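You operate a simulated robot arm through the tools that you are given. There is no shell and no other tool.

You are at the controls of a simulated robot arm. One attempt, no reset.

TASK
Press the gasket home on both sides, then fit the new flange on the studs.

The check looks at the end state, three seconds after you hand in, the way a careful person would. Anything else that was tipped, shoved, dropped, spilled or broken makes it a failure.

THE ROBOT
A 6-joint arm with a two-finger gripper, fixed in place. Base frame: the origin is on the floor under the middle of its stand, x ahead of it, y to its left, z up. Readings come in m, degrees, newtons and seconds.
It reaches about 1.572 m from its shoulder. Its first joint turns from -166.0 to 166.0 degrees. Payload 2.45 kg.
The TCP is the grasp point between the finger pads, 0.02 m short of the fingertips. In the tool frame z runs along the fingers and y along their closing line. The gripper opens to 0.14 m; its body begins 0.168 m behind the TCP.
Orientation is told as [roll, pitch, yaw] about the base's x, y, z axes, in that order, counted from this pose: with the fingers straight down and closing along the base's y, the tool's x points along the base's -x, its y along +y and its z along -z.

THE INTERFACE
- The arm moves only by the tool play_rows. Its argument "motion" is one flat list of numbers, 6 for each row, row after row: the shift along the tool's x, y, z in mm, then the turn, a rotation vector about the tool's x, y, z in degrees. In form: [tx, ty, tz, wx, wy, wz, tx, ty, tz, wx, wy, wz, ...]. A call has 1 to 20 rows; each row shifts and turns the commanded pose from where the row before left it, along the tool's axes as they then stand. "fingers" is the closure, from 0 (fully open) to 1 (shut), set as the call begins (left out, the last holds). A row lasts 0.2 s, in which the tool goes at most 0.05 m and 8.6 degrees; a call with a longer step from one row to the next is refused whole, and so is a gripper value outside its range. Where a pose cannot be reached the arm comes as near as it can. A force on the tool above 40 N (or 10 N above the force at the start of the call, whichever is more), or a blocked arm, ends the call early, and 0.2 s more pass. The fingers move at their own pace (about 0.045 m/s each) and stop on an object; they squeeze with about 28 N. The grip force told is the motor's: it shows also when the fingers shut on nothing. Time passes only in rows, and 0.2 s behind the last, so rows that do not move let the fingers close. It gives the time, the measured TCP pose, the force on the tool (base axes), the opening and the grip force at its end, in the units of the frame above (readings bear some noise), with the torque about the TCP (base axes, N m) and any sound that the robot's microphone picked up.
- Cameras (640 x 400 px; columns grow to the right, rows downward): "scene" is fixed at [0.4021, -0.6483, 1.604]; the picture's right is [0.83, -0.55, 0.00], its down [-0.32, -0.49, -0.81] and it looks along [0.45, 0.68, -0.58] (base axes); focal length 355 px, centre (320, 200). "wrist" rides on the gripper at [0.078, 0.011, -0.209] in the tool frame; the picture's right is [-0.14, 0.99, 0.00], its down [-0.92, -0.13, -0.37] and it looks along [-0.36, -0.05, 0.93] (tool axes); focal length 280 px, centre (320, 200). There is no depth. A picture from a camera that has moved, and an enlarged one, comes with that camera's place and axes in the base frame and with its lens.
- snapshot(camera): a new picture of that camera. No time passes.
- zoom(camera, box): a new picture of the part [left, top, right, bottom] of that camera's present view, enlarged. No time passes.
- hand_in(): hands the job in; it is judged then, once.

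Places have to be worked out from the pictures, the camera data and where the tool is seen. Open the gripper and draw the arm clear of the work before you hand the job in, unless the task says otherwise.

The tools are called after "Request:" as name(argument=value, ...) on one line, values as JSON. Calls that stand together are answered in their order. play_rows: Moves the arm, as the interface text tells. Its arguments: {"type":"object","properties":{"motion":{"type":"array"},"fingers":{"type":"number"}},"required":["motion"]} The other tools are called the same way: snapshot (camera) takes a picture; zoom (camera, box) takes an enlarged picture of a part of a camera's view; hand_in () hands the job in.

At the start:

```text
time_s: 0.0
tool_pos: [0.8178, 0.041, 1.2121]
orientation: [0.0, -0.1, 0.0]
force: [-0.1, 0.0, -0.2]
torque: [-0.01, 0.0, -0.01]
width: 0.1398
gripper_force: 0.0
```

scene: 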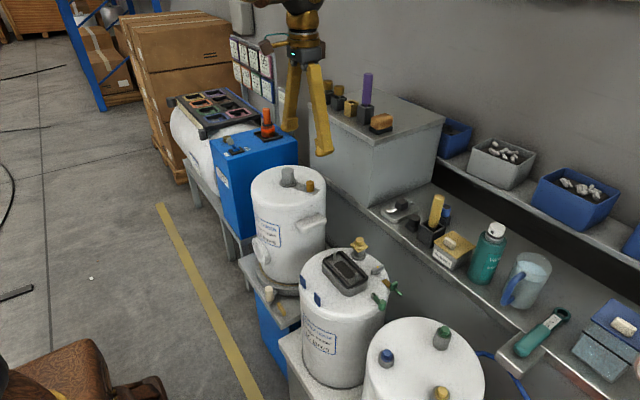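
wrist: 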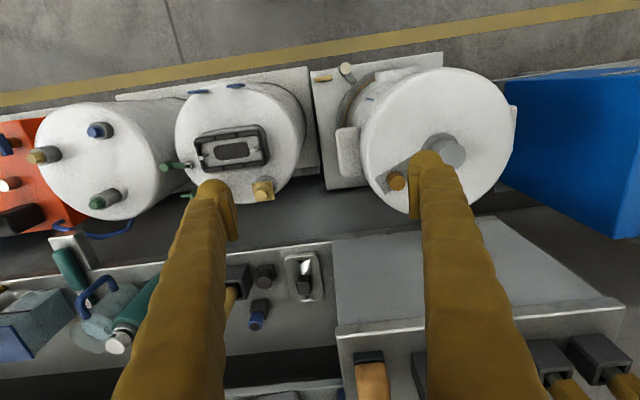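

I'll begin by looking closer at the middle tank with the dark rectangular part on top and at the tables around it.

Request:
zoom(camera="scene", box=[280, 220, 420, 310])

Request:
zoom(camera="scene", box=[370, 170, 640, 390])

Request:
zoom(camera="wrist", box=[160, 70, 320, 210])

Request:
zoom(camera="wrist", box=[0, 210, 340, 400])

```text
4.44 times, centred on (350, 265) of scene
camera zoom: at [0.4021, -0.6483, 1.604], right [0.83, -0.55, 0.0], down [-0.32, -0.49, -0.81], along [0.45, 0.68, -0.58], focal length 1577 px, centre (187, -89)
```

zoom: 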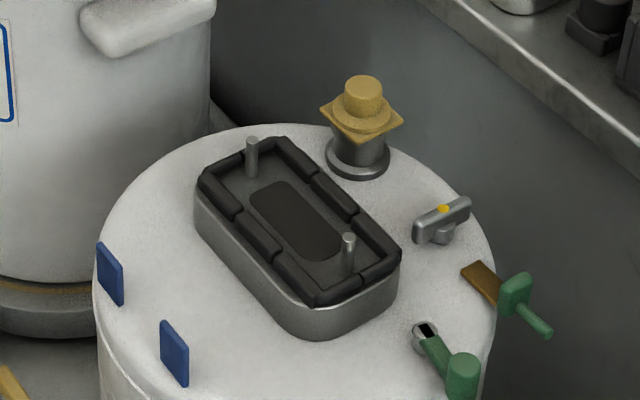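

```text
1.82 times, centred on (505, 280) of scene
camera zoom: at [0.4021, -0.6483, 1.604], right [0.83, -0.55, 0.0], down [-0.32, -0.49, -0.81], along [0.45, 0.68, -0.58], focal length 645 px, centre (-16, 54)
```

zoom: 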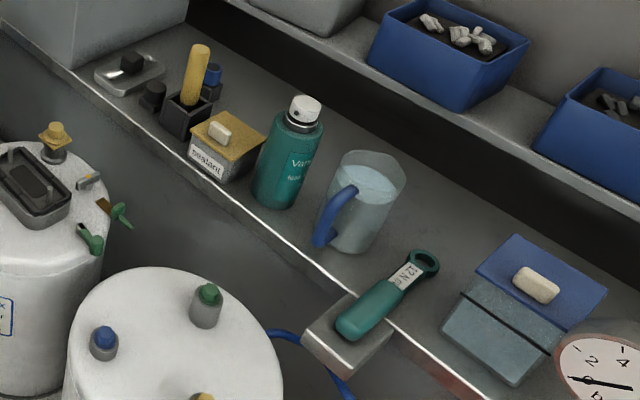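

```text
2.86 times, centred on (240, 140) of wrist
camera zoom: at [0.7374, 0.0508, 1.4208], right [0.14, 0.99, 0.0], down [0.92, -0.13, 0.37], along [0.37, -0.05, -0.93], focal length 801 px, centre (549, 371)
```

zoom: 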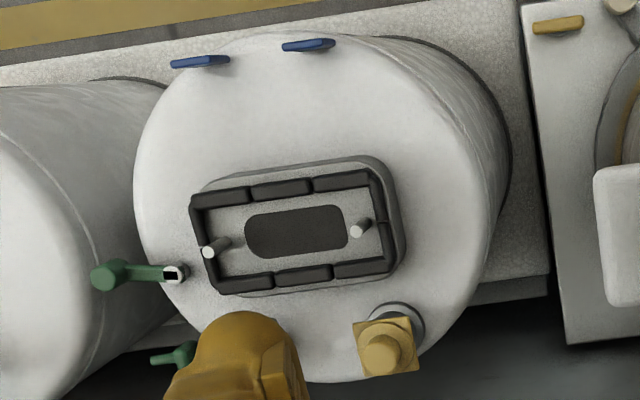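

```text
1.88 times, centred on (170, 305) of wrist
camera zoom: at [0.7374, 0.0508, 1.4208], right [0.14, 0.99, 0.0], down [0.92, -0.13, 0.37], along [0.37, -0.05, -0.93], focal length 528 px, centre (602, 2)
```

zoom: 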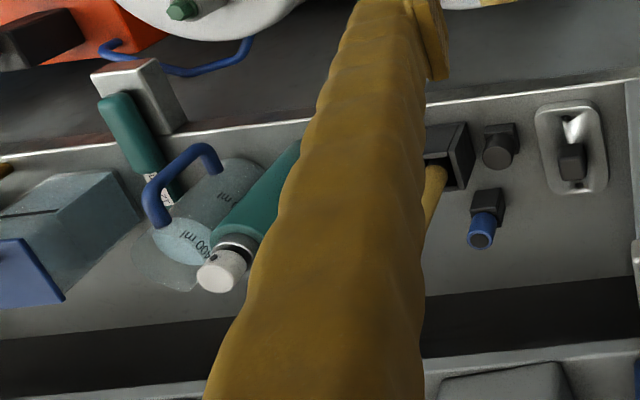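

The tank top has a seat with a black segmented gasket around two studs. I need to find the flange, so I'll zoom in on the silver plate, the grey box top and the rest.

Request:
zoom(camera="scene", box=[370, 180, 450, 240])

Request:
zoom(camera="scene", box=[310, 60, 450, 150])

Request:
zoom(camera="scene", box=[160, 80, 300, 170])

Request:
zoom(camera="wrist", box=[220, 240, 340, 340])

Request:
zoom(camera="scene", box=[230, 160, 400, 400])

```text
6.67 times, centred on (410, 210) of scene
camera zoom: at [0.4021, -0.6483, 1.604], right [0.83, -0.55, 0.0], down [-0.32, -0.49, -0.81], along [0.45, 0.68, -0.58], focal length 2366 px, centre (-280, 133)
```

zoom: 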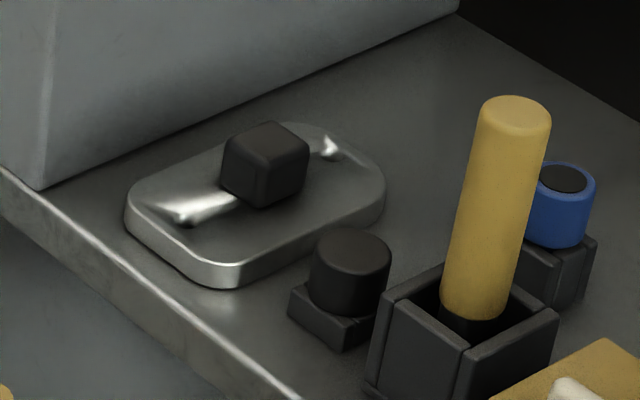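

```text
4.44 times, centred on (380, 105) of scene
camera zoom: at [0.4021, -0.6483, 1.604], right [0.83, -0.55, 0.0], down [-0.32, -0.49, -0.81], along [0.45, 0.68, -0.58], focal length 1577 px, centre (53, 622)
```

zoom: 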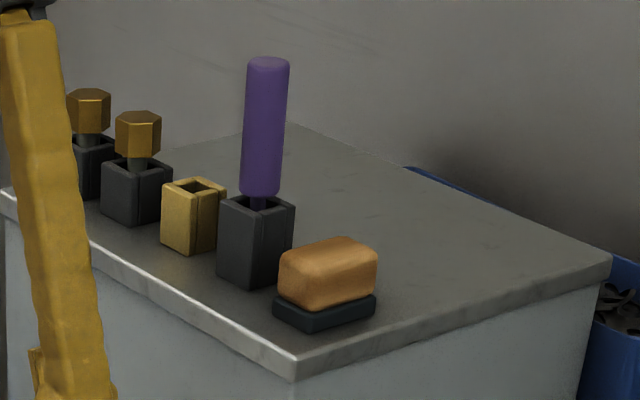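

```text
4.44 times, centred on (230, 125) of scene
camera zoom: at [0.4021, -0.6483, 1.604], right [0.83, -0.55, 0.0], down [-0.32, -0.49, -0.81], along [0.45, 0.68, -0.58], focal length 1577 px, centre (720, 533)
```

zoom: 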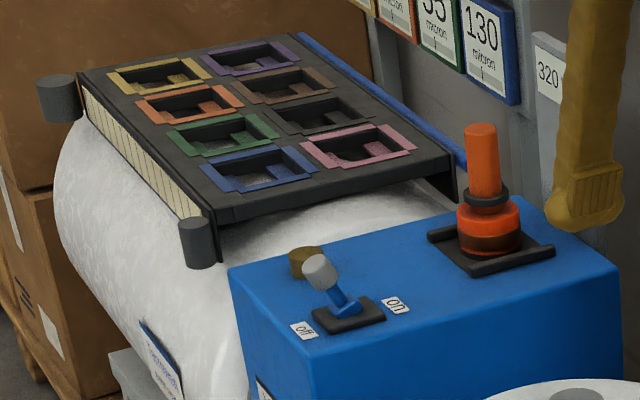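

```text
4.00 times, centred on (280, 290) of wrist
camera zoom: at [0.7374, 0.0508, 1.4208], right [0.14, 0.99, 0.0], down [0.92, -0.13, 0.37], along [0.37, -0.05, -0.93], focal length 1122 px, centre (480, -160)
```

zoom: 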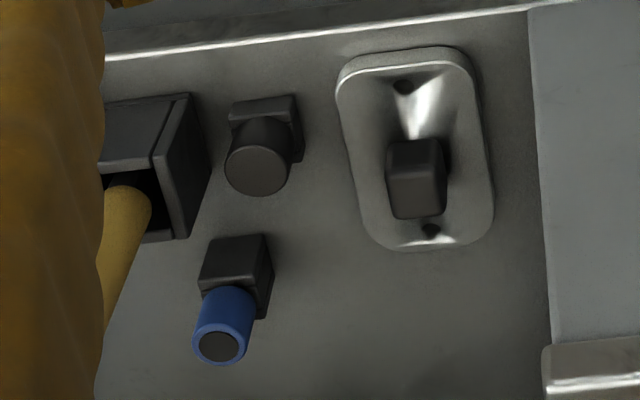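

```text
1.67 times, centred on (315, 280) of scene
camera zoom: at [0.4021, -0.6483, 1.604], right [0.83, -0.55, 0.0], down [-0.32, -0.49, -0.81], along [0.45, 0.68, -0.58], focal length 592 px, centre (328, 67)
```

zoom: 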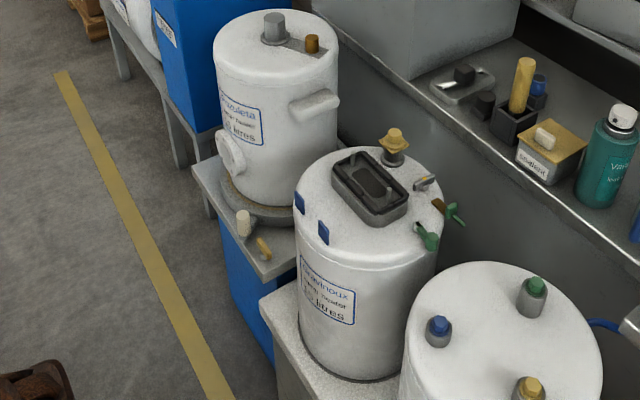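

The flange is the silver plate with the black handle and two holes, on the bench at about (1.11, -0.04, 0.92). The gasket seat is at about (0.83, -0.13, 0.895). I'll move the wrist camera over the seat at a safe height to see it in detail.

Request:
play_rows(motion=[-14, -28, 27, 0, 0, 0, -14, -28, 27, 0, 0, 0, -14, -29, 27, 0, 0, 0, -14, -29, 27, 0, 0, 0, -13, -29, 27, 0, 0, 0, -13, -28, 27, 0, 0, 0], fingers=0)

Request:
snapshot(camera="wrist")

Request:
snapshot(camera="scene")

```text
time_s: 1.4
tool_pos: [0.8985, -0.1298, 1.0494]
orientation: [0.0, -0.2, 0.0]
force: [0.3, 0.1, 0.4]
torque: [0.03, -0.01, 0.03]
width: 0.1398
gripper_force: 0.1
```

```text
taken
camera wrist: at [0.819, -0.1203, 1.2585], right [0.14, 0.99, 0.0], down [0.92, -0.13, 0.37], along [0.37, -0.05, -0.93], focal length 280 px, centre (320, 200)
```

wrist: 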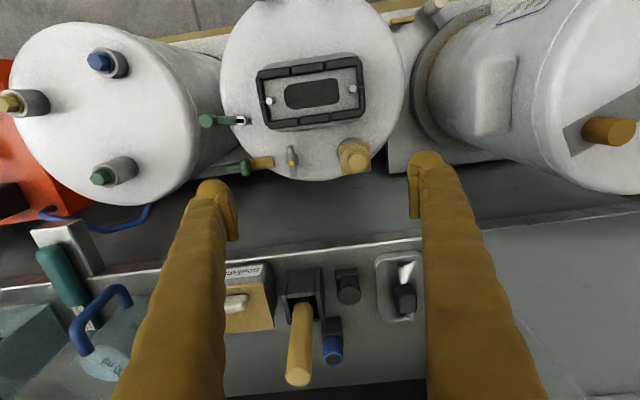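

```text
taken
```

scene: 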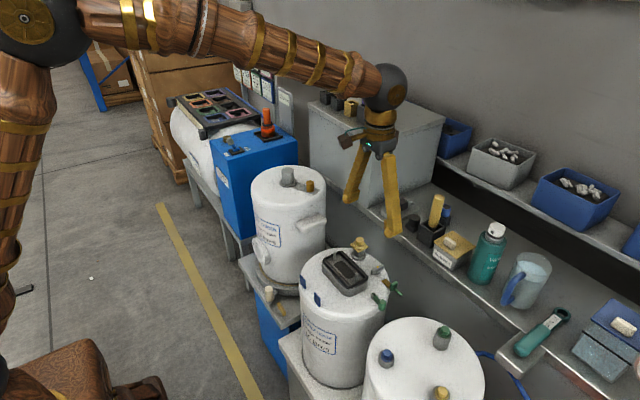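

Good view. I'll zoom in on the gasket and the flange from here.

Request:
zoom(camera="wrist", box=[240, 40, 390, 140])

Request:
zoom(camera="wrist", box=[320, 230, 480, 340])

Request:
zoom(camera="scene", box=[315, 240, 405, 300])

```text
4.00 times, centred on (315, 90) of wrist
camera zoom: at [0.819, -0.1203, 1.2585], right [0.14, 0.99, 0.0], down [0.92, -0.13, 0.37], along [0.37, -0.05, -0.93], focal length 1122 px, centre (340, 640)
```

zoom: 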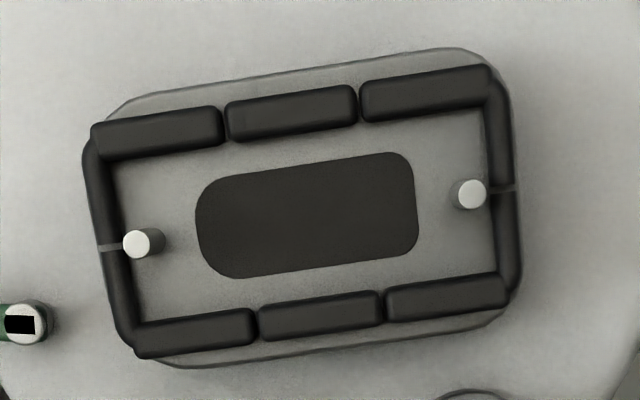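

```text
3.64 times, centred on (400, 285) of wrist
camera zoom: at [0.819, -0.1203, 1.2585], right [0.14, 0.99, 0.0], down [0.92, -0.13, 0.37], along [0.37, -0.05, -0.93], focal length 1020 px, centre (29, -109)
```

zoom: 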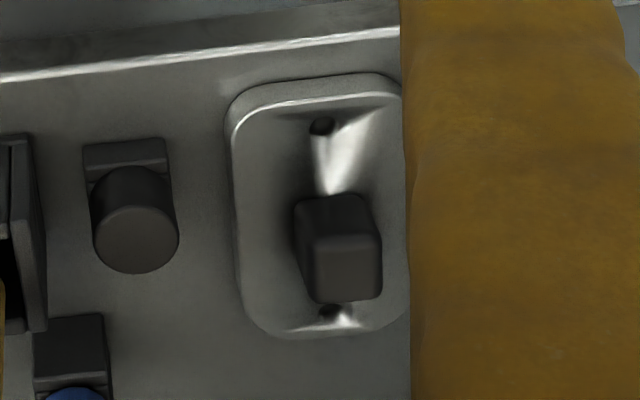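

```text
6.67 times, centred on (360, 270) of scene
camera zoom: at [0.4021, -0.6483, 1.604], right [0.83, -0.55, 0.0], down [-0.32, -0.49, -0.81], along [0.45, 0.68, -0.58], focal length 2366 px, centre (53, -267)
```

zoom: 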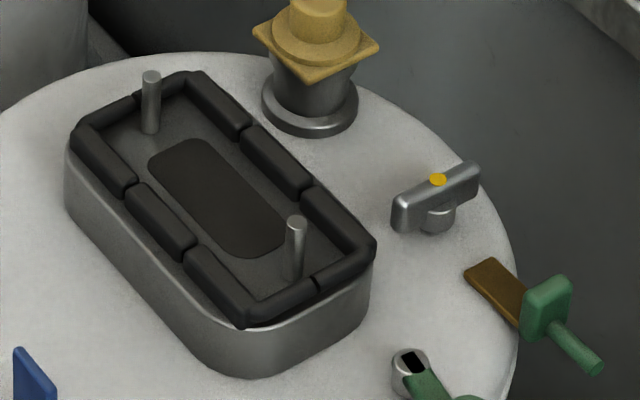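

The studs work out to about (0.8245, -0.178) and (0.8245, -0.083), so their axis runs along y. The flange holes lie along x at about (1.064, -0.040) and (1.159, -0.037), 95 mm apart. I'll zoom tighter to see how high the gasket stands.

Request:
zoom(camera="scene", box=[320, 245, 376, 280])

Request:
zoom(camera="scene", box=[335, 270, 385, 301])

Request:
zoom(camera="scene", box=[330, 125, 420, 245])

```text
11.43 times, centred on (348, 262) of scene
camera zoom: at [0.4021, -0.6483, 1.604], right [0.83, -0.55, 0.0], down [-0.32, -0.49, -0.81], along [0.45, 0.68, -0.58], focal length 4056 px, centre (0, -514)
```

zoom: 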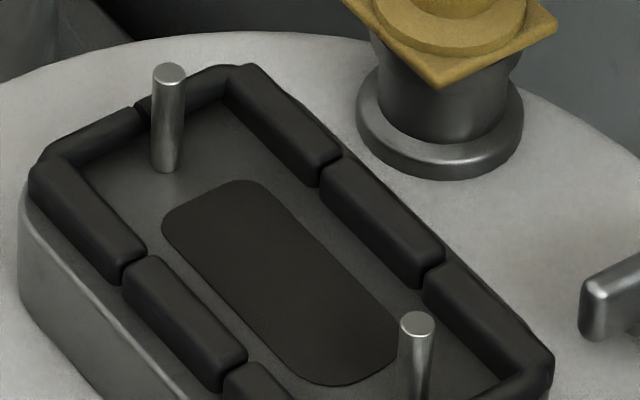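

```text
12.80 times, centred on (360, 286) of scene
camera zoom: at [0.4021, -0.6483, 1.604], right [0.83, -0.55, 0.0], down [-0.32, -0.49, -0.81], along [0.45, 0.68, -0.58], focal length 4543 px, centre (-192, -894)
```

zoom: 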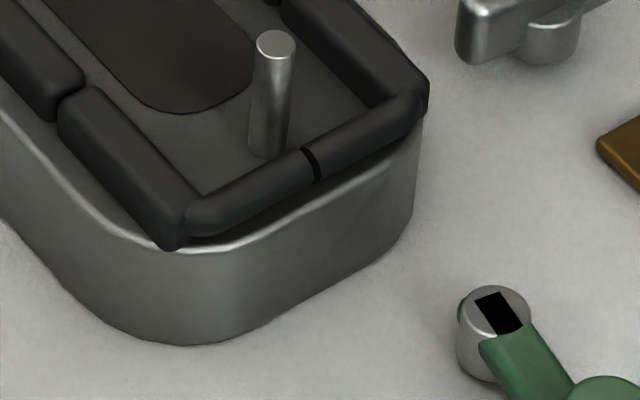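

```text
3.33 times, centred on (375, 185) of scene
camera zoom: at [0.4021, -0.6483, 1.604], right [0.83, -0.55, 0.0], down [-0.32, -0.49, -0.81], along [0.45, 0.68, -0.58], focal length 1183 px, centre (137, 250)
```

zoom: 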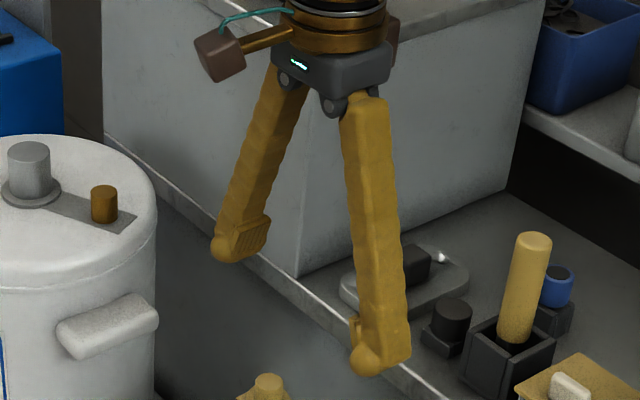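

The gasket comes in two halves, with splits at the short ends. The long sides sit at about x=0.796 and x=0.853, with y at -0.131. I'll close the fingers, move above the near (-x) side and stop short of contact to check the alignment.

Request:
play_rows(motion=[34, 0, 0, 0, 0, 0, 34, 0, 0, 0, 0, 0, 34.5, 0, 0, 0, 0, 0, 0, -1, 30, 0, 0, 0, 0, 0, 30, 0, 0, 0, 0, 0, 20, 0, 0, 0, 0, 0, 0, 0, 0, 0], fingers=1)

Request:
snapshot(camera="wrist")

Request:
zoom(camera="scene", box=[290, 170, 430, 310])

```text
time_s: 3.0
tool_pos: [0.7966, -0.1321, 0.9697]
orientation: [0.0, 0.0, 0.1]
force: [-0.2, -0.2, -0.9]
torque: [-0.01, -0.01, -0.01]
width: 0.0003
gripper_force: 3.3
```

```text
taken
camera wrist: at [0.7173, -0.122, 1.1786], right [0.14, 0.99, 0.0], down [0.92, -0.13, 0.37], along [0.37, -0.05, -0.93], focal length 280 px, centre (320, 200)
```

wrist: 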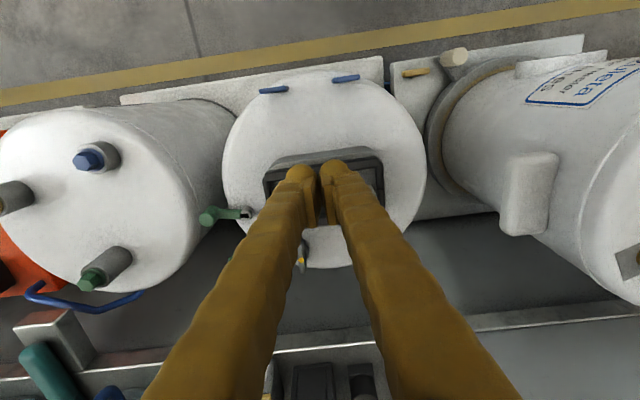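

```text
2.86 times, centred on (360, 240) of scene
camera zoom: at [0.4021, -0.6483, 1.604], right [0.83, -0.55, 0.0], down [-0.32, -0.49, -0.81], along [0.45, 0.68, -0.58], focal length 1014 px, centre (206, 86)
```

zoom: 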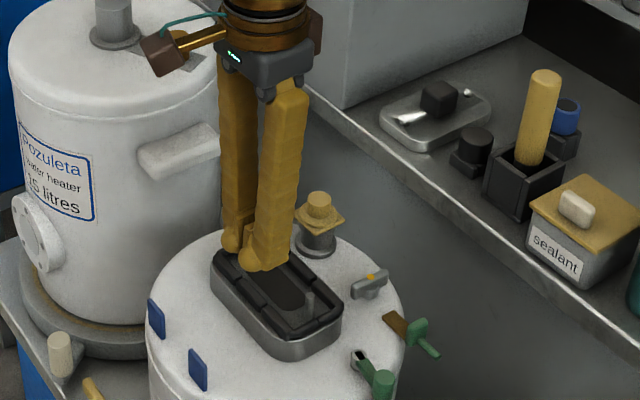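

The closed fingers are lined up over the -x side, with the tips near z≈0.95. I'll go down to just above the gasket, then in small steps until contact.

Request:
play_rows(motion=[0, 0, 15, 0, 0, 0, 0, 0, 10, 0, 0, 0, 0, 0, 5, 0, 0, 0, 0, 0, 5, 0, 0, 0, 0, 0, 3, 0, 0, 0, 0, 0, 2, 0, 0, 0, 0, 0, 2, 0, 0, 0], fingers=1)

Request:
zoom(camera="scene", box=[310, 220, 400, 300])

Request:
zoom(camera="wrist", box=[240, 130, 400, 230])

```text
time_s: 4.6
tool_pos: [0.7958, -0.131, 0.928]
orientation: [0.0, -0.1, 0.0]
force: [-0.1, 0.8, -0.1]
torque: [0.02, 0.01, -0.01]
width: 0.0
gripper_force: 28.1
```

```text
5.00 times, centred on (355, 260) of scene
camera zoom: at [0.4021, -0.6483, 1.604], right [0.83, -0.55, 0.0], down [-0.32, -0.49, -0.81], along [0.45, 0.68, -0.58], focal length 1774 px, centre (145, -100)
```

zoom: 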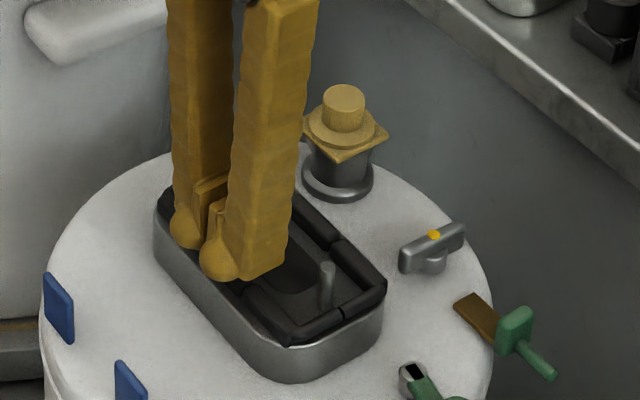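

```text
4.00 times, centred on (320, 180) of wrist
camera zoom: at [0.7174, -0.1212, 1.1371], right [0.14, 0.99, 0.0], down [0.92, -0.13, 0.37], along [0.37, -0.05, -0.93], focal length 1122 px, centre (320, 280)
```

zoom: 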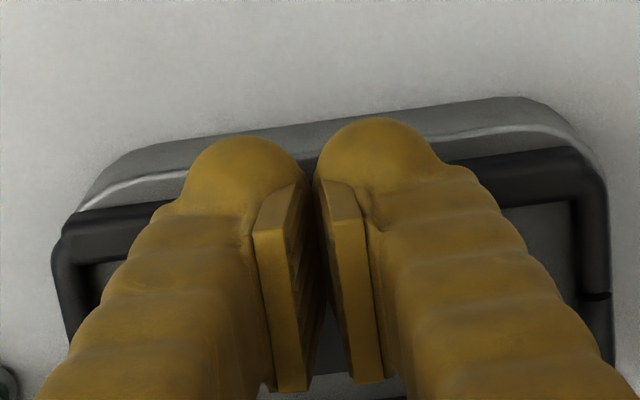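

There's no contact yet with the tips at about z=0.908. I'll continue in 1.5 mm steps.

Request:
play_rows(motion=[0, 0, 2, 0, 0, 0, 0, 0, 2, 0, 0, 0, 0, 0, 1.5, 0, 0, 0, 0, 0, 1.5, 0, 0, 0, 0, 0, 1.5, 0, 0, 0])

```text
time_s: 5.8
tool_pos: [0.7964, -0.1312, 0.9204]
orientation: [0.0, -0.1, 0.0]
force: [-0.1, -0.5, 0.3]
torque: [-0.02, 0.0, -0.03]
width: 0.0001
gripper_force: 28.1
```

Still free with the tips at about 0.900. I'll keep stepping down gently.

Request:
play_rows(motion=[0, 0, 1.5, 0, 0, 0, 0, 0, 1.5, 0, 0, 0, 0, 0, 1.5, 0, 0, 0, 0, 0, 1.5, 0, 0, 0])

```text
time_s: 6.8
tool_pos: [0.7958, -0.1298, 0.9138]
orientation: [0.0, 0.0, -0.1]
force: [0.3, 0.2, -0.6]
torque: [0.01, 0.02, 0.02]
width: 0.0
gripper_force: 29.0
```

Request:
zoom(camera="scene", box=[310, 230, 390, 290])

Request:
zoom(camera="wrist", box=[240, 130, 400, 230])

```text
6.67 times, centred on (350, 260) of scene
camera zoom: at [0.4021, -0.6483, 1.604], right [0.83, -0.55, 0.0], down [-0.32, -0.49, -0.81], along [0.45, 0.68, -0.58], focal length 2366 px, centre (120, -200)
```

zoom: 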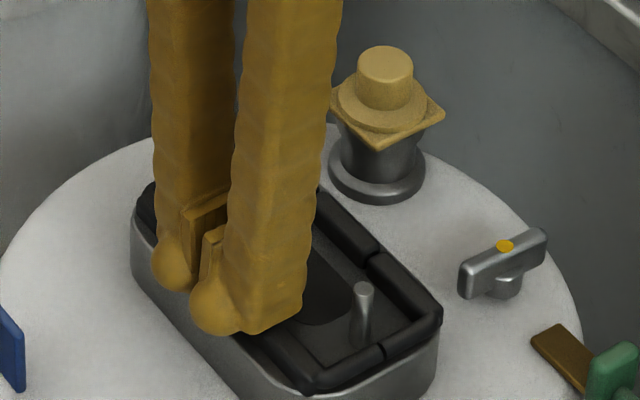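

```text
4.00 times, centred on (320, 180) of wrist
camera zoom: at [0.7168, -0.1208, 1.1219], right [0.14, 0.99, 0.0], down [0.92, -0.13, 0.37], along [0.37, -0.05, -0.93], focal length 1122 px, centre (320, 280)
```

zoom: 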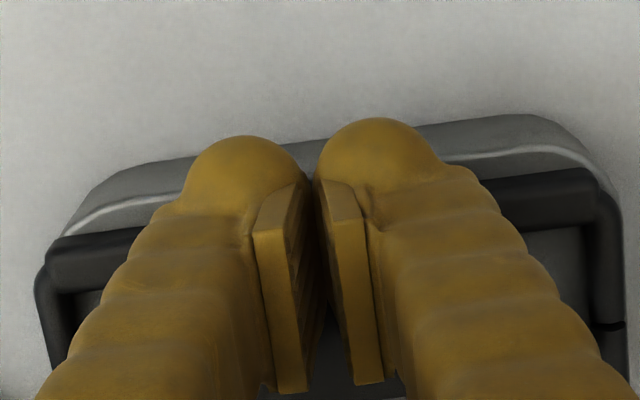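

Alignment looks right: the tip centre projects onto the middle of the side. I'll keep descending in small steps.

Request:
play_rows(motion=[0, 0, 1.5, 0, 0, 0, 0, 0, 1.5, 0, 0, 0, 0, 0, 1.5, 0, 0, 0, 0, 0, 1.5, 0, 0, 0])

```text
time_s: 7.6
tool_pos: [0.7962, -0.1301, 0.912]
orientation: [0.0, -0.2, 0.0]
force: [-6.8, 4.5, 19.0]
torque: [0.11, 0.13, 0.06]
width: 0.006
gripper_force: 29.4
stopped in row 3: the force on the tool passed its limit at 44 N (the readings are from after the stop); the commanded pose is now the measured one
```

Contact came at TCP z≈0.912 with a 44 N peak, and the fingers were pushed slightly apart. I'll look at the gasket state before going further.

Request:
zoom(camera="scene", box=[310, 230, 390, 290])

Request:
zoom(camera="wrist", box=[220, 130, 420, 230])

```text
6.67 times, centred on (350, 260) of scene
camera zoom: at [0.4021, -0.6483, 1.604], right [0.83, -0.55, 0.0], down [-0.32, -0.49, -0.81], along [0.45, 0.68, -0.58], focal length 2366 px, centre (120, -200)
```

zoom: 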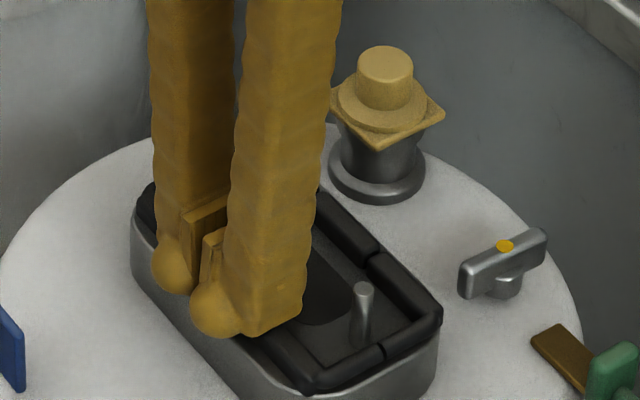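

```text
3.20 times, centred on (320, 180) of wrist
camera zoom: at [0.7165, -0.1208, 1.1205], right [0.14, 0.99, 0.0], down [0.92, -0.13, 0.37], along [0.37, -0.05, -0.93], focal length 897 px, centre (320, 264)
```

zoom: 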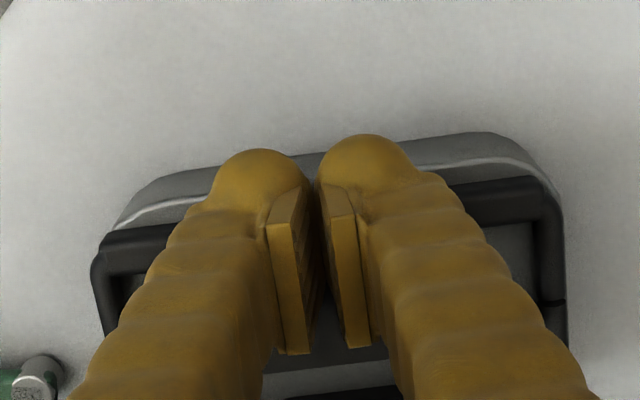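

I'll press on in finer 0.5 mm steps to see whether this side yields.

Request:
play_rows(motion=[0, 0, 0, 0, 0, 0, 0, 0, 0.5, 0, 0, 0, 0, 0, 0.5, 0, 0, 0, 0, 0, 0.5, 0, 0, 0, 0, 0, 0.5, 0, 0, 0])

```text
time_s: 8.3
tool_pos: [0.7967, -0.1298, 0.9117]
orientation: [0.0, -0.1, -0.1]
force: [-6.1, 3.7, 18.0]
torque: [0.04, 0.15, 0.02]
width: 0.0061
gripper_force: 29.6
stopped in row 3: the force on the tool passed its limit at 42 N (the readings are from after the stop); the commanded pose is now the measured one
```

The side gives no travel at about 42 N. I'll back off and look at the gasket from above to see what changed.

Request:
play_rows(motion=[0, 0, -5, 0, 0, 0, 0, 0, -25, 0, 0, 0, 0, 0, -40, 0, 0, 0, -30, 0, -20, 0, 0, 0, -45, 0, 0, 0, 0, 0, -30, 0, 0, 0, 0, 0])

Request:
snapshot(camera="wrist")

Request:
zoom(camera="scene", box=[315, 240, 385, 300])

```text
time_s: 9.8
tool_pos: [0.9004, -0.1289, 1.002]
orientation: [0.0, -0.1, 0.0]
force: [-0.7, 0.5, 0.1]
torque: [0.03, 0.02, 0.04]
width: 0.0
gripper_force: 29.2
```

```text
taken
camera wrist: at [0.8219, -0.1197, 1.211], right [0.14, 0.99, 0.0], down [0.92, -0.13, 0.37], along [0.37, -0.05, -0.93], focal length 280 px, centre (320, 200)
```

wrist: 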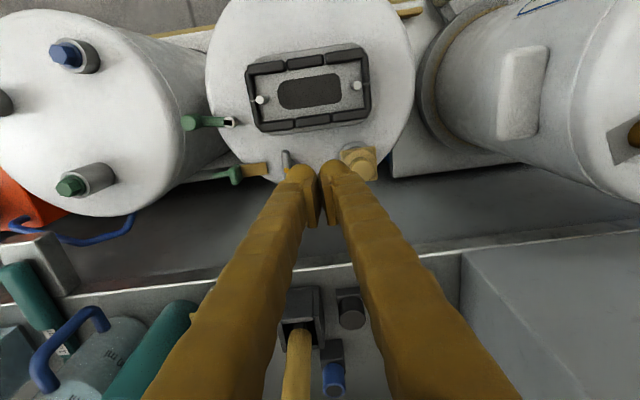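

```text
6.67 times, centred on (350, 270) of scene
camera zoom: at [0.4021, -0.6483, 1.604], right [0.83, -0.55, 0.0], down [-0.32, -0.49, -0.81], along [0.45, 0.68, -0.58], focal length 2366 px, centre (120, -267)
```

zoom: 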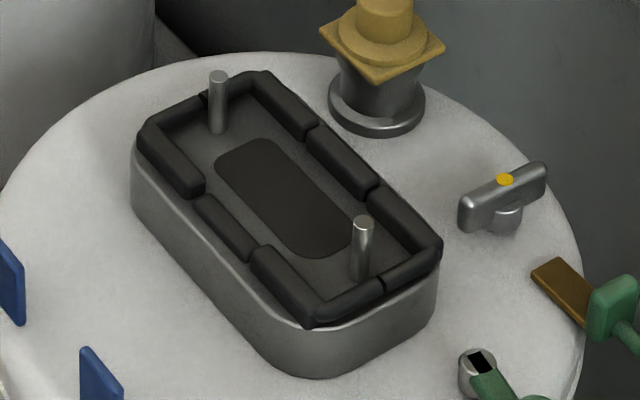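

The middle segment of the -x side has gone down relative to its neighbours, so the segments move separately. I'll compare with the earlier zoom using the same boxes.

Request:
zoom(camera="scene", box=[320, 245, 376, 280])

Request:
zoom(camera="scene", box=[335, 270, 385, 301])

Request:
zoom(camera="wrist", box=[230, 30, 390, 140])

```text
11.43 times, centred on (348, 262) of scene
camera zoom: at [0.4021, -0.6483, 1.604], right [0.83, -0.55, 0.0], down [-0.32, -0.49, -0.81], along [0.45, 0.68, -0.58], focal length 4056 px, centre (0, -514)
```

zoom: 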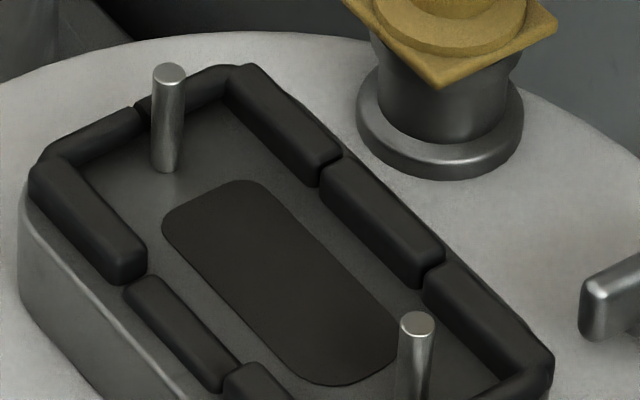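

```text
12.80 times, centred on (360, 286) of scene
camera zoom: at [0.4021, -0.6483, 1.604], right [0.83, -0.55, 0.0], down [-0.32, -0.49, -0.81], along [0.45, 0.68, -0.58], focal length 4543 px, centre (-192, -894)
```

zoom: 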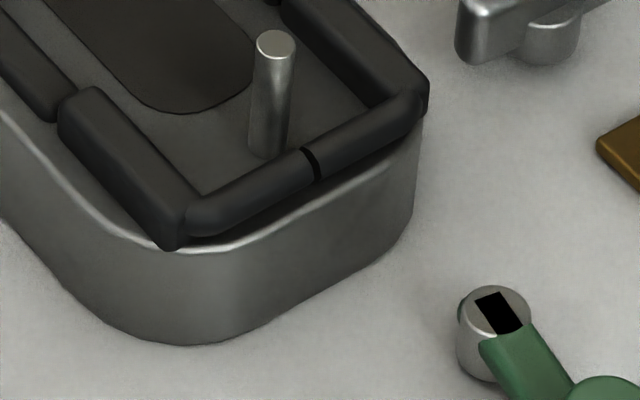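

```text
3.64 times, centred on (310, 85) of wrist
camera zoom: at [0.8219, -0.1197, 1.211], right [0.14, 0.99, 0.0], down [0.92, -0.13, 0.37], along [0.37, -0.05, -0.93], focal length 1020 px, centre (356, 618)
```

zoom: 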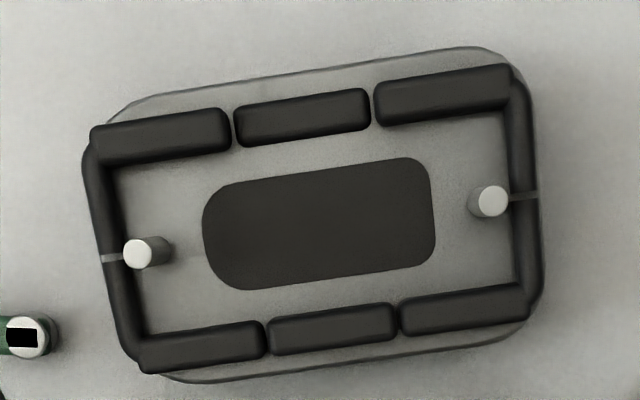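

The middle segment on the -x side dropped about 4-5 mm and is home, while the other five still stand proud. Segment centres are at y≈-0.171, -0.131 and -0.091, with x≈0.7945 and 0.8525. The closed tips touch down about ±18 mm from the TCP along y, so I'll put one finger over the -x/-y end segment and the other over the pressed middle one.

Request:
play_rows(motion=[37, -8, 0, 0, 0, 0, 36, -8, 0, 0, 0, 0, 36, -7.5, 0, 0, 0, 0, 0, 0, 35, 0, 0, 0, 0, 0, 30, 0, 0, 0, 0, 0, 15, 0, 0, 0, 0, 0, 0, 0, 0, 0])

Request:
zoom(camera="scene", box=[310, 230, 390, 290])

Request:
zoom(camera="wrist", box=[220, 110, 420, 235])

```text
time_s: 11.3
tool_pos: [0.7916, -0.1554, 0.9214]
orientation: [0.1, -0.1, 0.0]
force: [0.2, 0.7, -0.1]
torque: [0.02, 0.01, 0.02]
width: 0.0
gripper_force: 29.1
```

```text
6.67 times, centred on (350, 260) of scene
camera zoom: at [0.4021, -0.6483, 1.604], right [0.83, -0.55, 0.0], down [-0.32, -0.49, -0.81], along [0.45, 0.68, -0.58], focal length 2366 px, centre (120, -200)
```

zoom: 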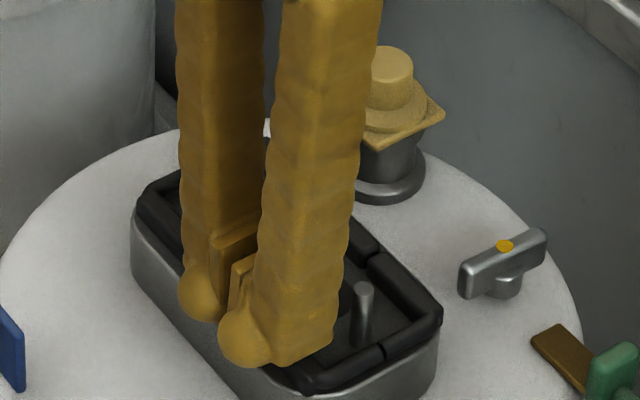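

```text
3.20 times, centred on (320, 172) of wrist
camera zoom: at [0.7121, -0.1455, 1.1301], right [0.14, 0.99, 0.0], down [0.92, -0.13, 0.37], along [0.37, -0.05, -0.93], focal length 897 px, centre (320, 288)
```

zoom: 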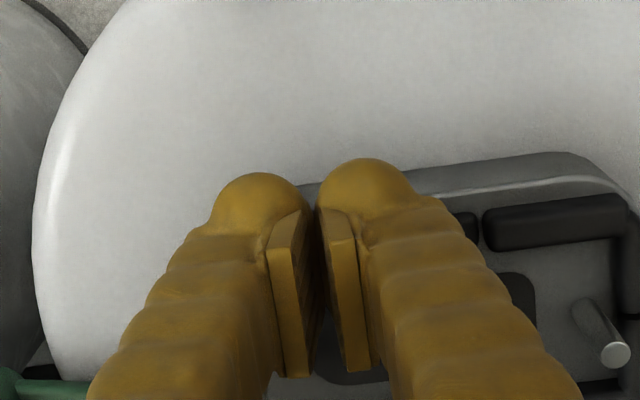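

The fingers clear the stud by about 8 mm. I'll press down now in small steps.

Request:
play_rows(motion=[0, 0, 2, 0, 0, 0, 0, 0, 2, 0, 0, 0, 0, 0, 1.5, 0, 0, 0, 0, 0, 1, 0, 0, 0, 0, 0, 1, 0, 0, 0, 0, 0, 1, 0, 0, 0, 0, 0, 1, 0, 0, 0, 0, 0, 1, 0, 0, 0])

Request:
zoom(camera="scene", box=[310, 230, 390, 290])

```text
time_s: 13.2
tool_pos: [0.7927, -0.1542, 0.9108]
orientation: [-0.1, -0.1, -0.1]
force: [-15.2, 4.0, 37.4]
torque: [0.07, 0.18, 0.01]
width: 0.0
gripper_force: 29.2
```

```text
6.67 times, centred on (350, 260) of scene
camera zoom: at [0.4021, -0.6483, 1.604], right [0.83, -0.55, 0.0], down [-0.32, -0.49, -0.81], along [0.45, 0.68, -0.58], focal length 2366 px, centre (120, -200)
```

zoom: 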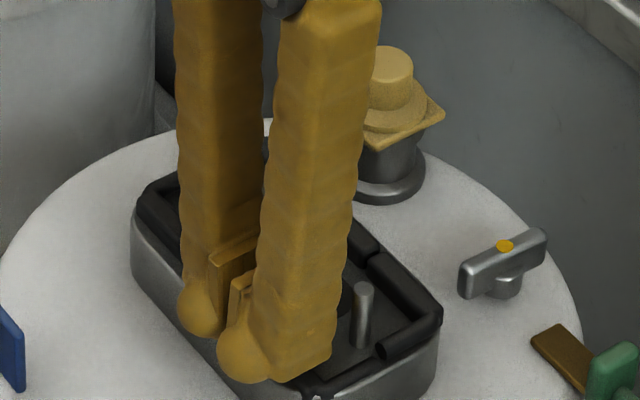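

That end segment went down, and the split in the near end bar now shows a step. I'll lift, move to the other end of the -x side and press again.

Request:
play_rows(motion=[0, 0, -10, 0, 0, 0, 0, 0, -15, 0, 0, 0, 0, 22, 0, 0, 0, 0, 0, 23, 0, 0, 0, 0, 0, 0, 14, 0, 0, 0, 0, 0, 3, 0, 0, 0, 0, 0, 2, 0, 0, 0, 0, 0, 2, 0, 0, 0, 0, 0, 1, 0, 0, 0, 0, 0, 1, 0, 0, 0, 0, 0, 1, 0, 0, 0, 0, 0, 1, 0, 0, 0])

Request:
zoom(camera="scene", box=[310, 230, 390, 290])

```text
time_s: 15.8
tool_pos: [0.7923, -0.1083, 0.9111]
orientation: [-0.1, -0.1, 0.0]
force: [-24.0, -2.3, 35.6]
torque: [-0.06, 0.32, -0.04]
width: 0.0001
gripper_force: 29.8
```

```text
6.67 times, centred on (350, 260) of scene
camera zoom: at [0.4021, -0.6483, 1.604], right [0.83, -0.55, 0.0], down [-0.32, -0.49, -0.81], along [0.45, 0.68, -0.58], focal length 2366 px, centre (120, -200)
```

zoom: 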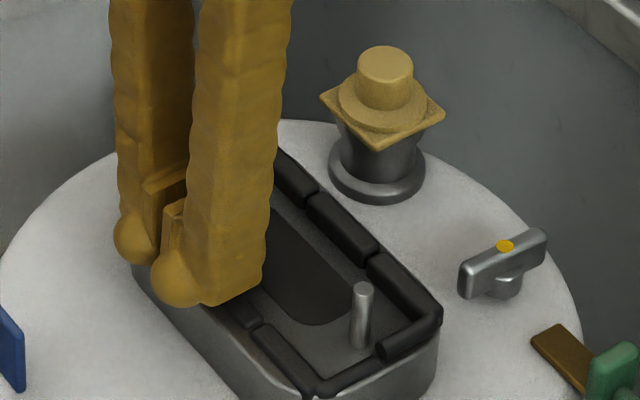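

The -x side is now fully pressed. Before pressing the +x side I need to know the clearance to the yellow valve, so I'll lift and view the area from above.

Request:
play_rows(motion=[0, 0, -10, 0, 0, 0, 0, 0, -30, 0, 0, 0, 0, 0, -50, 0, 0, 0, -30, 0, -20, 0, 0, 0, -45, 0, 0, 0, 0, 0, -45, -20, 0, 0, 0, 0, 0, 0, 0, 0, 0, 0])

Request:
zoom(camera="wrist", box=[230, 40, 430, 190])

Request:
zoom(camera="scene", box=[320, 225, 400, 285])

Request:
zoom(camera="scene", box=[320, 250, 380, 295])

```text
time_s: 17.4
tool_pos: [0.9124, -0.1282, 1.0182]
orientation: [0.0, -0.1, 0.1]
force: [-0.3, -0.1, -0.2]
torque: [0.01, -0.03, 0.02]
width: 0.0001
gripper_force: 29.2
```

```text
2.67 times, centred on (330, 115) of wrist
camera zoom: at [0.8322, -0.1191, 1.228], right [0.14, 0.99, 0.0], down [0.92, -0.13, 0.37], along [0.37, -0.05, -0.93], focal length 748 px, centre (293, 427)
```

zoom: 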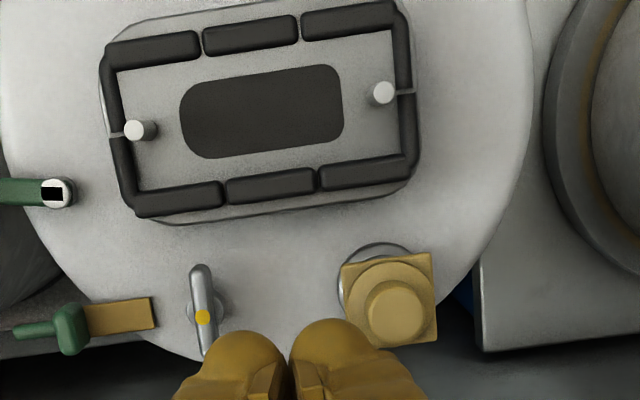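

```text
6.67 times, centred on (360, 255) of scene
camera zoom: at [0.4021, -0.6483, 1.604], right [0.83, -0.55, 0.0], down [-0.32, -0.49, -0.81], along [0.45, 0.68, -0.58], focal length 2366 px, centre (53, -167)
```

zoom: 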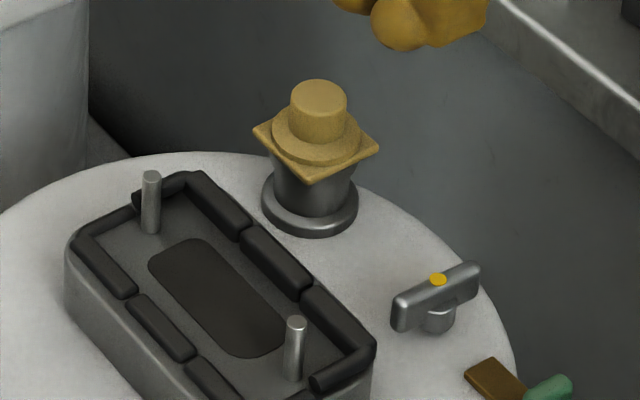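

```text
8.89 times, centred on (350, 272) of scene
camera zoom: at [0.4021, -0.6483, 1.604], right [0.83, -0.55, 0.0], down [-0.32, -0.49, -0.81], along [0.45, 0.68, -0.58], focal length 3155 px, centre (53, -444)
```

zoom: 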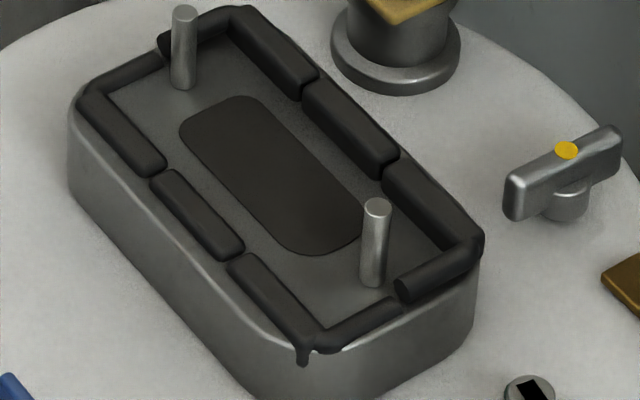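

The -x side is level and low. The valve cap starts at x≈0.887 and the lever tip is near x≈0.88, both clear if I press the +x side at x≈0.8525. I'll move over the -y end and middle segments of that side.

Request:
play_rows(motion=[30, -11, 0, 0, 0, 0, 30, -12, 0, 0, 0, 0, 0, 0, 40, 0, 0, 0, 0, 0, 35, 0, 0, 0, 0, 0, 15, 0, 0, 0, 0, 0, 0, 0, 0, 0])

Request:
zoom(camera="scene", box=[320, 225, 400, 285])

Request:
zoom(camera="wrist", box=[220, 110, 420, 235])

```text
time_s: 18.8
tool_pos: [0.8517, -0.1521, 0.9307]
orientation: [0.0, -0.1, -0.1]
force: [0.9, 0.8, 0.3]
torque: [0.0, -0.02, -0.04]
width: 0.0
gripper_force: 29.3
```

```text
6.67 times, centred on (360, 255) of scene
camera zoom: at [0.4021, -0.6483, 1.604], right [0.83, -0.55, 0.0], down [-0.32, -0.49, -0.81], along [0.45, 0.68, -0.58], focal length 2366 px, centre (53, -167)
```

zoom: 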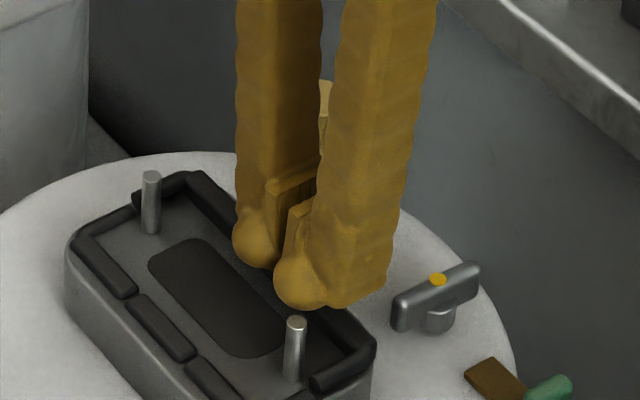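

```text
3.20 times, centred on (320, 172) of wrist
camera zoom: at [0.7731, -0.1416, 1.1396], right [0.14, 0.99, 0.0], down [0.92, -0.13, 0.37], along [0.37, -0.05, -0.93], focal length 897 px, centre (320, 288)
```

zoom: 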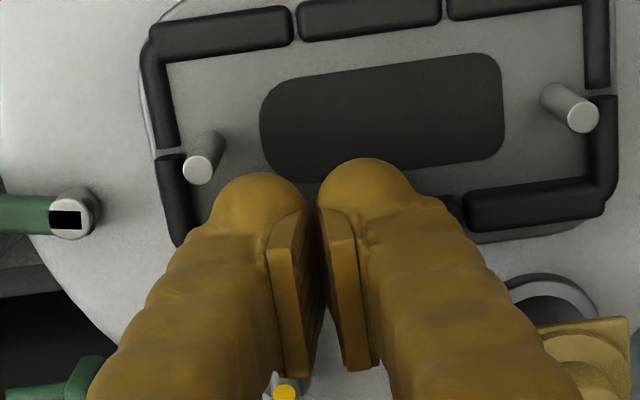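

Clear of the stud and lever. I'll descend and press the end and middle segments of the +x side.

Request:
play_rows(motion=[-1, 0, 6, 0, 0, 0, 0, 0, 4, 0, 0, 0, 0, 0, 3, 0, 0, 0, 0, 0, 2, 0, 0, 0, 0, 0, 1.5, 0, 0, 0, 0, 0, 1, 0, 0, 0, 0, 0, 1, 0, 0, 0, 0, 0, 1, 0, 0, 0, 0, 0, 1, 0, 0, 0])

Request:
zoom(camera="scene", box=[320, 225, 400, 285])

```text
time_s: 20.8
tool_pos: [0.8534, -0.1512, 0.9119]
orientation: [-0.1, -0.2, 0.0]
force: [-7.5, 0.7, 16.0]
torque: [0.04, 0.12, 0.0]
width: 0.0001
gripper_force: 28.8
stopped in row 9: the force on the tool passed its limit at 43 N (the readings are from after the stop); the commanded pose is now the measured one
```

```text
6.67 times, centred on (360, 255) of scene
camera zoom: at [0.4021, -0.6483, 1.604], right [0.83, -0.55, 0.0], down [-0.32, -0.49, -0.81], along [0.45, 0.68, -0.58], focal length 2366 px, centre (53, -167)
```

zoom: 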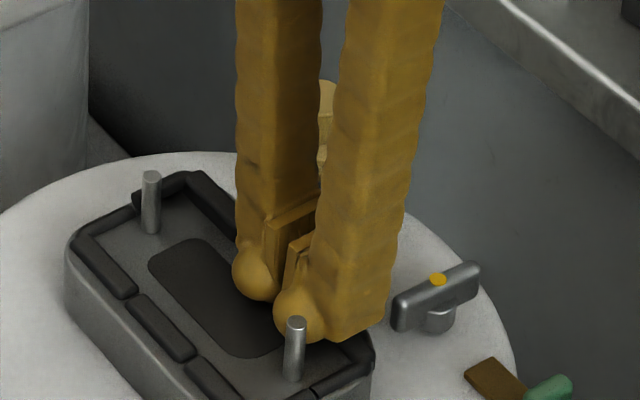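

Reached the home depth (TCP ≈0.912), and the near end bar looks level again. I'll lift, move to the +y end of the +x side and press there.

Request:
play_rows(motion=[0, 0, -10, 0, 0, 0, 0, 0, -25, 0, 0, 0, 0, 21, 0, 0, 0, 0, 0.5, 21, 0, 0, 0, 0, 0, 0, 25, 0, 0, 0, 0, 0, 4, 0, 0, 0, 0, 0, 2, 0, 0, 0, 0, 0, 1, 0, 0, 0, 0, 0, 1, 0, 0, 0, 0, 0, 1, 0, 0, 0, 0, 0, 1, 0, 0, 0, 0, 0, 1, 0, 0, 0])

Request:
zoom(camera="scene", box=[320, 225, 400, 285])

```text
time_s: 23.4
tool_pos: [0.8527, -0.1102, 0.9117]
orientation: [-0.1, -0.4, 0.0]
force: [-8.4, -8.4, 23.8]
torque: [-0.14, 0.14, 0.01]
width: 0.0001
gripper_force: 29.7
```

```text
6.67 times, centred on (360, 255) of scene
camera zoom: at [0.4021, -0.6483, 1.604], right [0.83, -0.55, 0.0], down [-0.32, -0.49, -0.81], along [0.45, 0.68, -0.58], focal length 2366 px, centre (53, -167)
```

zoom: 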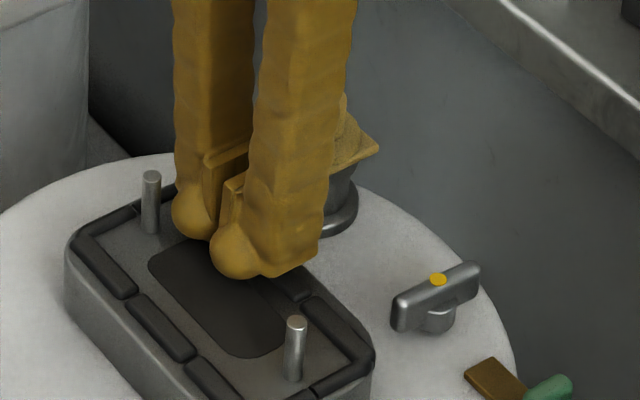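

It's at about 24 N and near home. I'll add a bit more to be sure it is seated, then lift and look.

Request:
play_rows(motion=[0, 0, 0.7, 0, 0, 0, 0, 0, 0.7, 0, 0, 0, 0, 0, 0, 0, 0, 0])

Request:
play_rows(motion=[0, 0, -10, 0, 0, 0, 0, 0, -40, 0, 0, 0, 0, 0, -50, 0, 0, 0, -30, 0, 0, 0, 0, 0, -30, -20, 0, 0, 0, 0, 0, 0, 0, 0, 0, 0])

Request:
zoom(camera="wrist", box=[230, 40, 430, 190])

Request:
zoom(camera="scene", box=[320, 250, 380, 295])

```text
time_s: 23.9
tool_pos: [0.8533, -0.1108, 0.912]
orientation: [-0.2, -0.3, 0.0]
force: [-7.1, 2.5, 13.5]
torque: [0.03, 0.12, 0.05]
width: 0.0
gripper_force: 29.9
stopped in row 2: the force on the tool passed its limit at 42 N (the readings are from after the stop); the commanded pose is now the measured one
```

```text
time_s: 25.3
tool_pos: [0.9147, -0.13, 1.0137]
orientation: [0.0, -0.3, 0.0]
force: [-0.1, -0.3, 0.5]
torque: [0.0, 0.05, 0.01]
width: 0.0
gripper_force: 29.3
```

```text
2.67 times, centred on (330, 115) of wrist
camera zoom: at [0.8342, -0.1203, 1.2222], right [0.14, 0.99, 0.0], down [0.92, -0.13, 0.37], along [0.37, -0.05, -0.93], focal length 748 px, centre (293, 427)
```

zoom: 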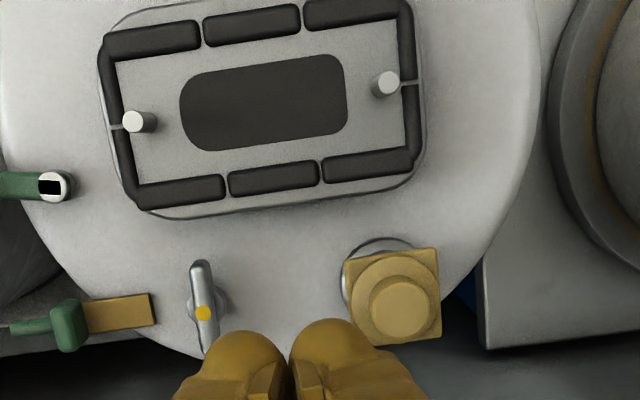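

```text
8.89 times, centred on (350, 272) of scene
camera zoom: at [0.4021, -0.6483, 1.604], right [0.83, -0.55, 0.0], down [-0.32, -0.49, -0.81], along [0.45, 0.68, -0.58], focal length 3155 px, centre (53, -444)
```

zoom: 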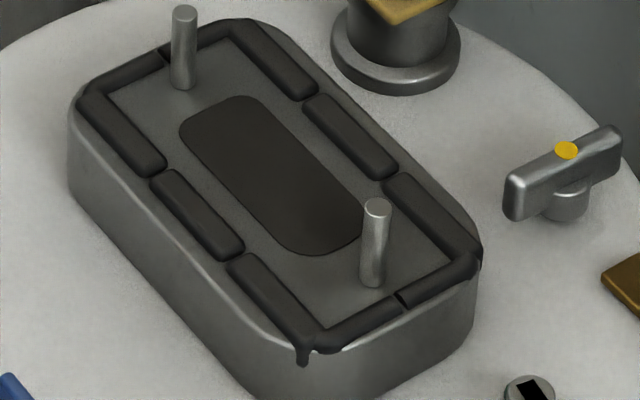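

All six gasket segments are now level and down. Next is the flange: I'll rise to a safe height and move over it for an overhead view.

Request:
play_rows(motion=[0, 0, -45, 0, 0, 0, 0, 0, -45, 0, 0, 0, 0, 0, -46, 0, 0, 0, -45, 14, 0, 0, 0, 0, -45, 14, 0, 0, 0, 0, -45, 14, 0, 0, 0, 0, -45, 14, 0, 0, 0, 0, -45, 14, 0, 0, 0, 0, 0, 0, 30, 0, 0, 0, 0, 0, 30, 0, 0, 0, 0, 0, 0, 0, 0, 0])

Request:
snapshot(camera="wrist")

Request:
snapshot(camera="scene")

```text
time_s: 27.7
tool_pos: [1.1392, -0.0606, 1.0878]
orientation: [0.0, -0.2, 0.0]
force: [0.6, 0.4, -0.8]
torque: [0.03, -0.02, -0.02]
width: 0.0
gripper_force: 29.3
```

```text
taken
camera wrist: at [1.0586, -0.0509, 1.2974], right [0.14, 0.99, 0.0], down [0.92, -0.13, 0.37], along [0.37, -0.05, -0.93], focal length 280 px, centre (320, 200)
```

wrist: 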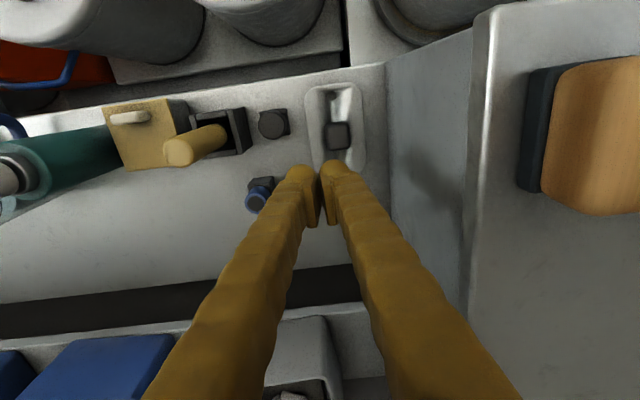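

```text
taken
```

scene: 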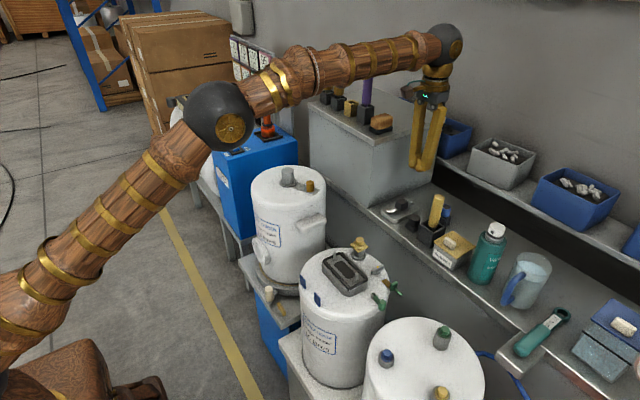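

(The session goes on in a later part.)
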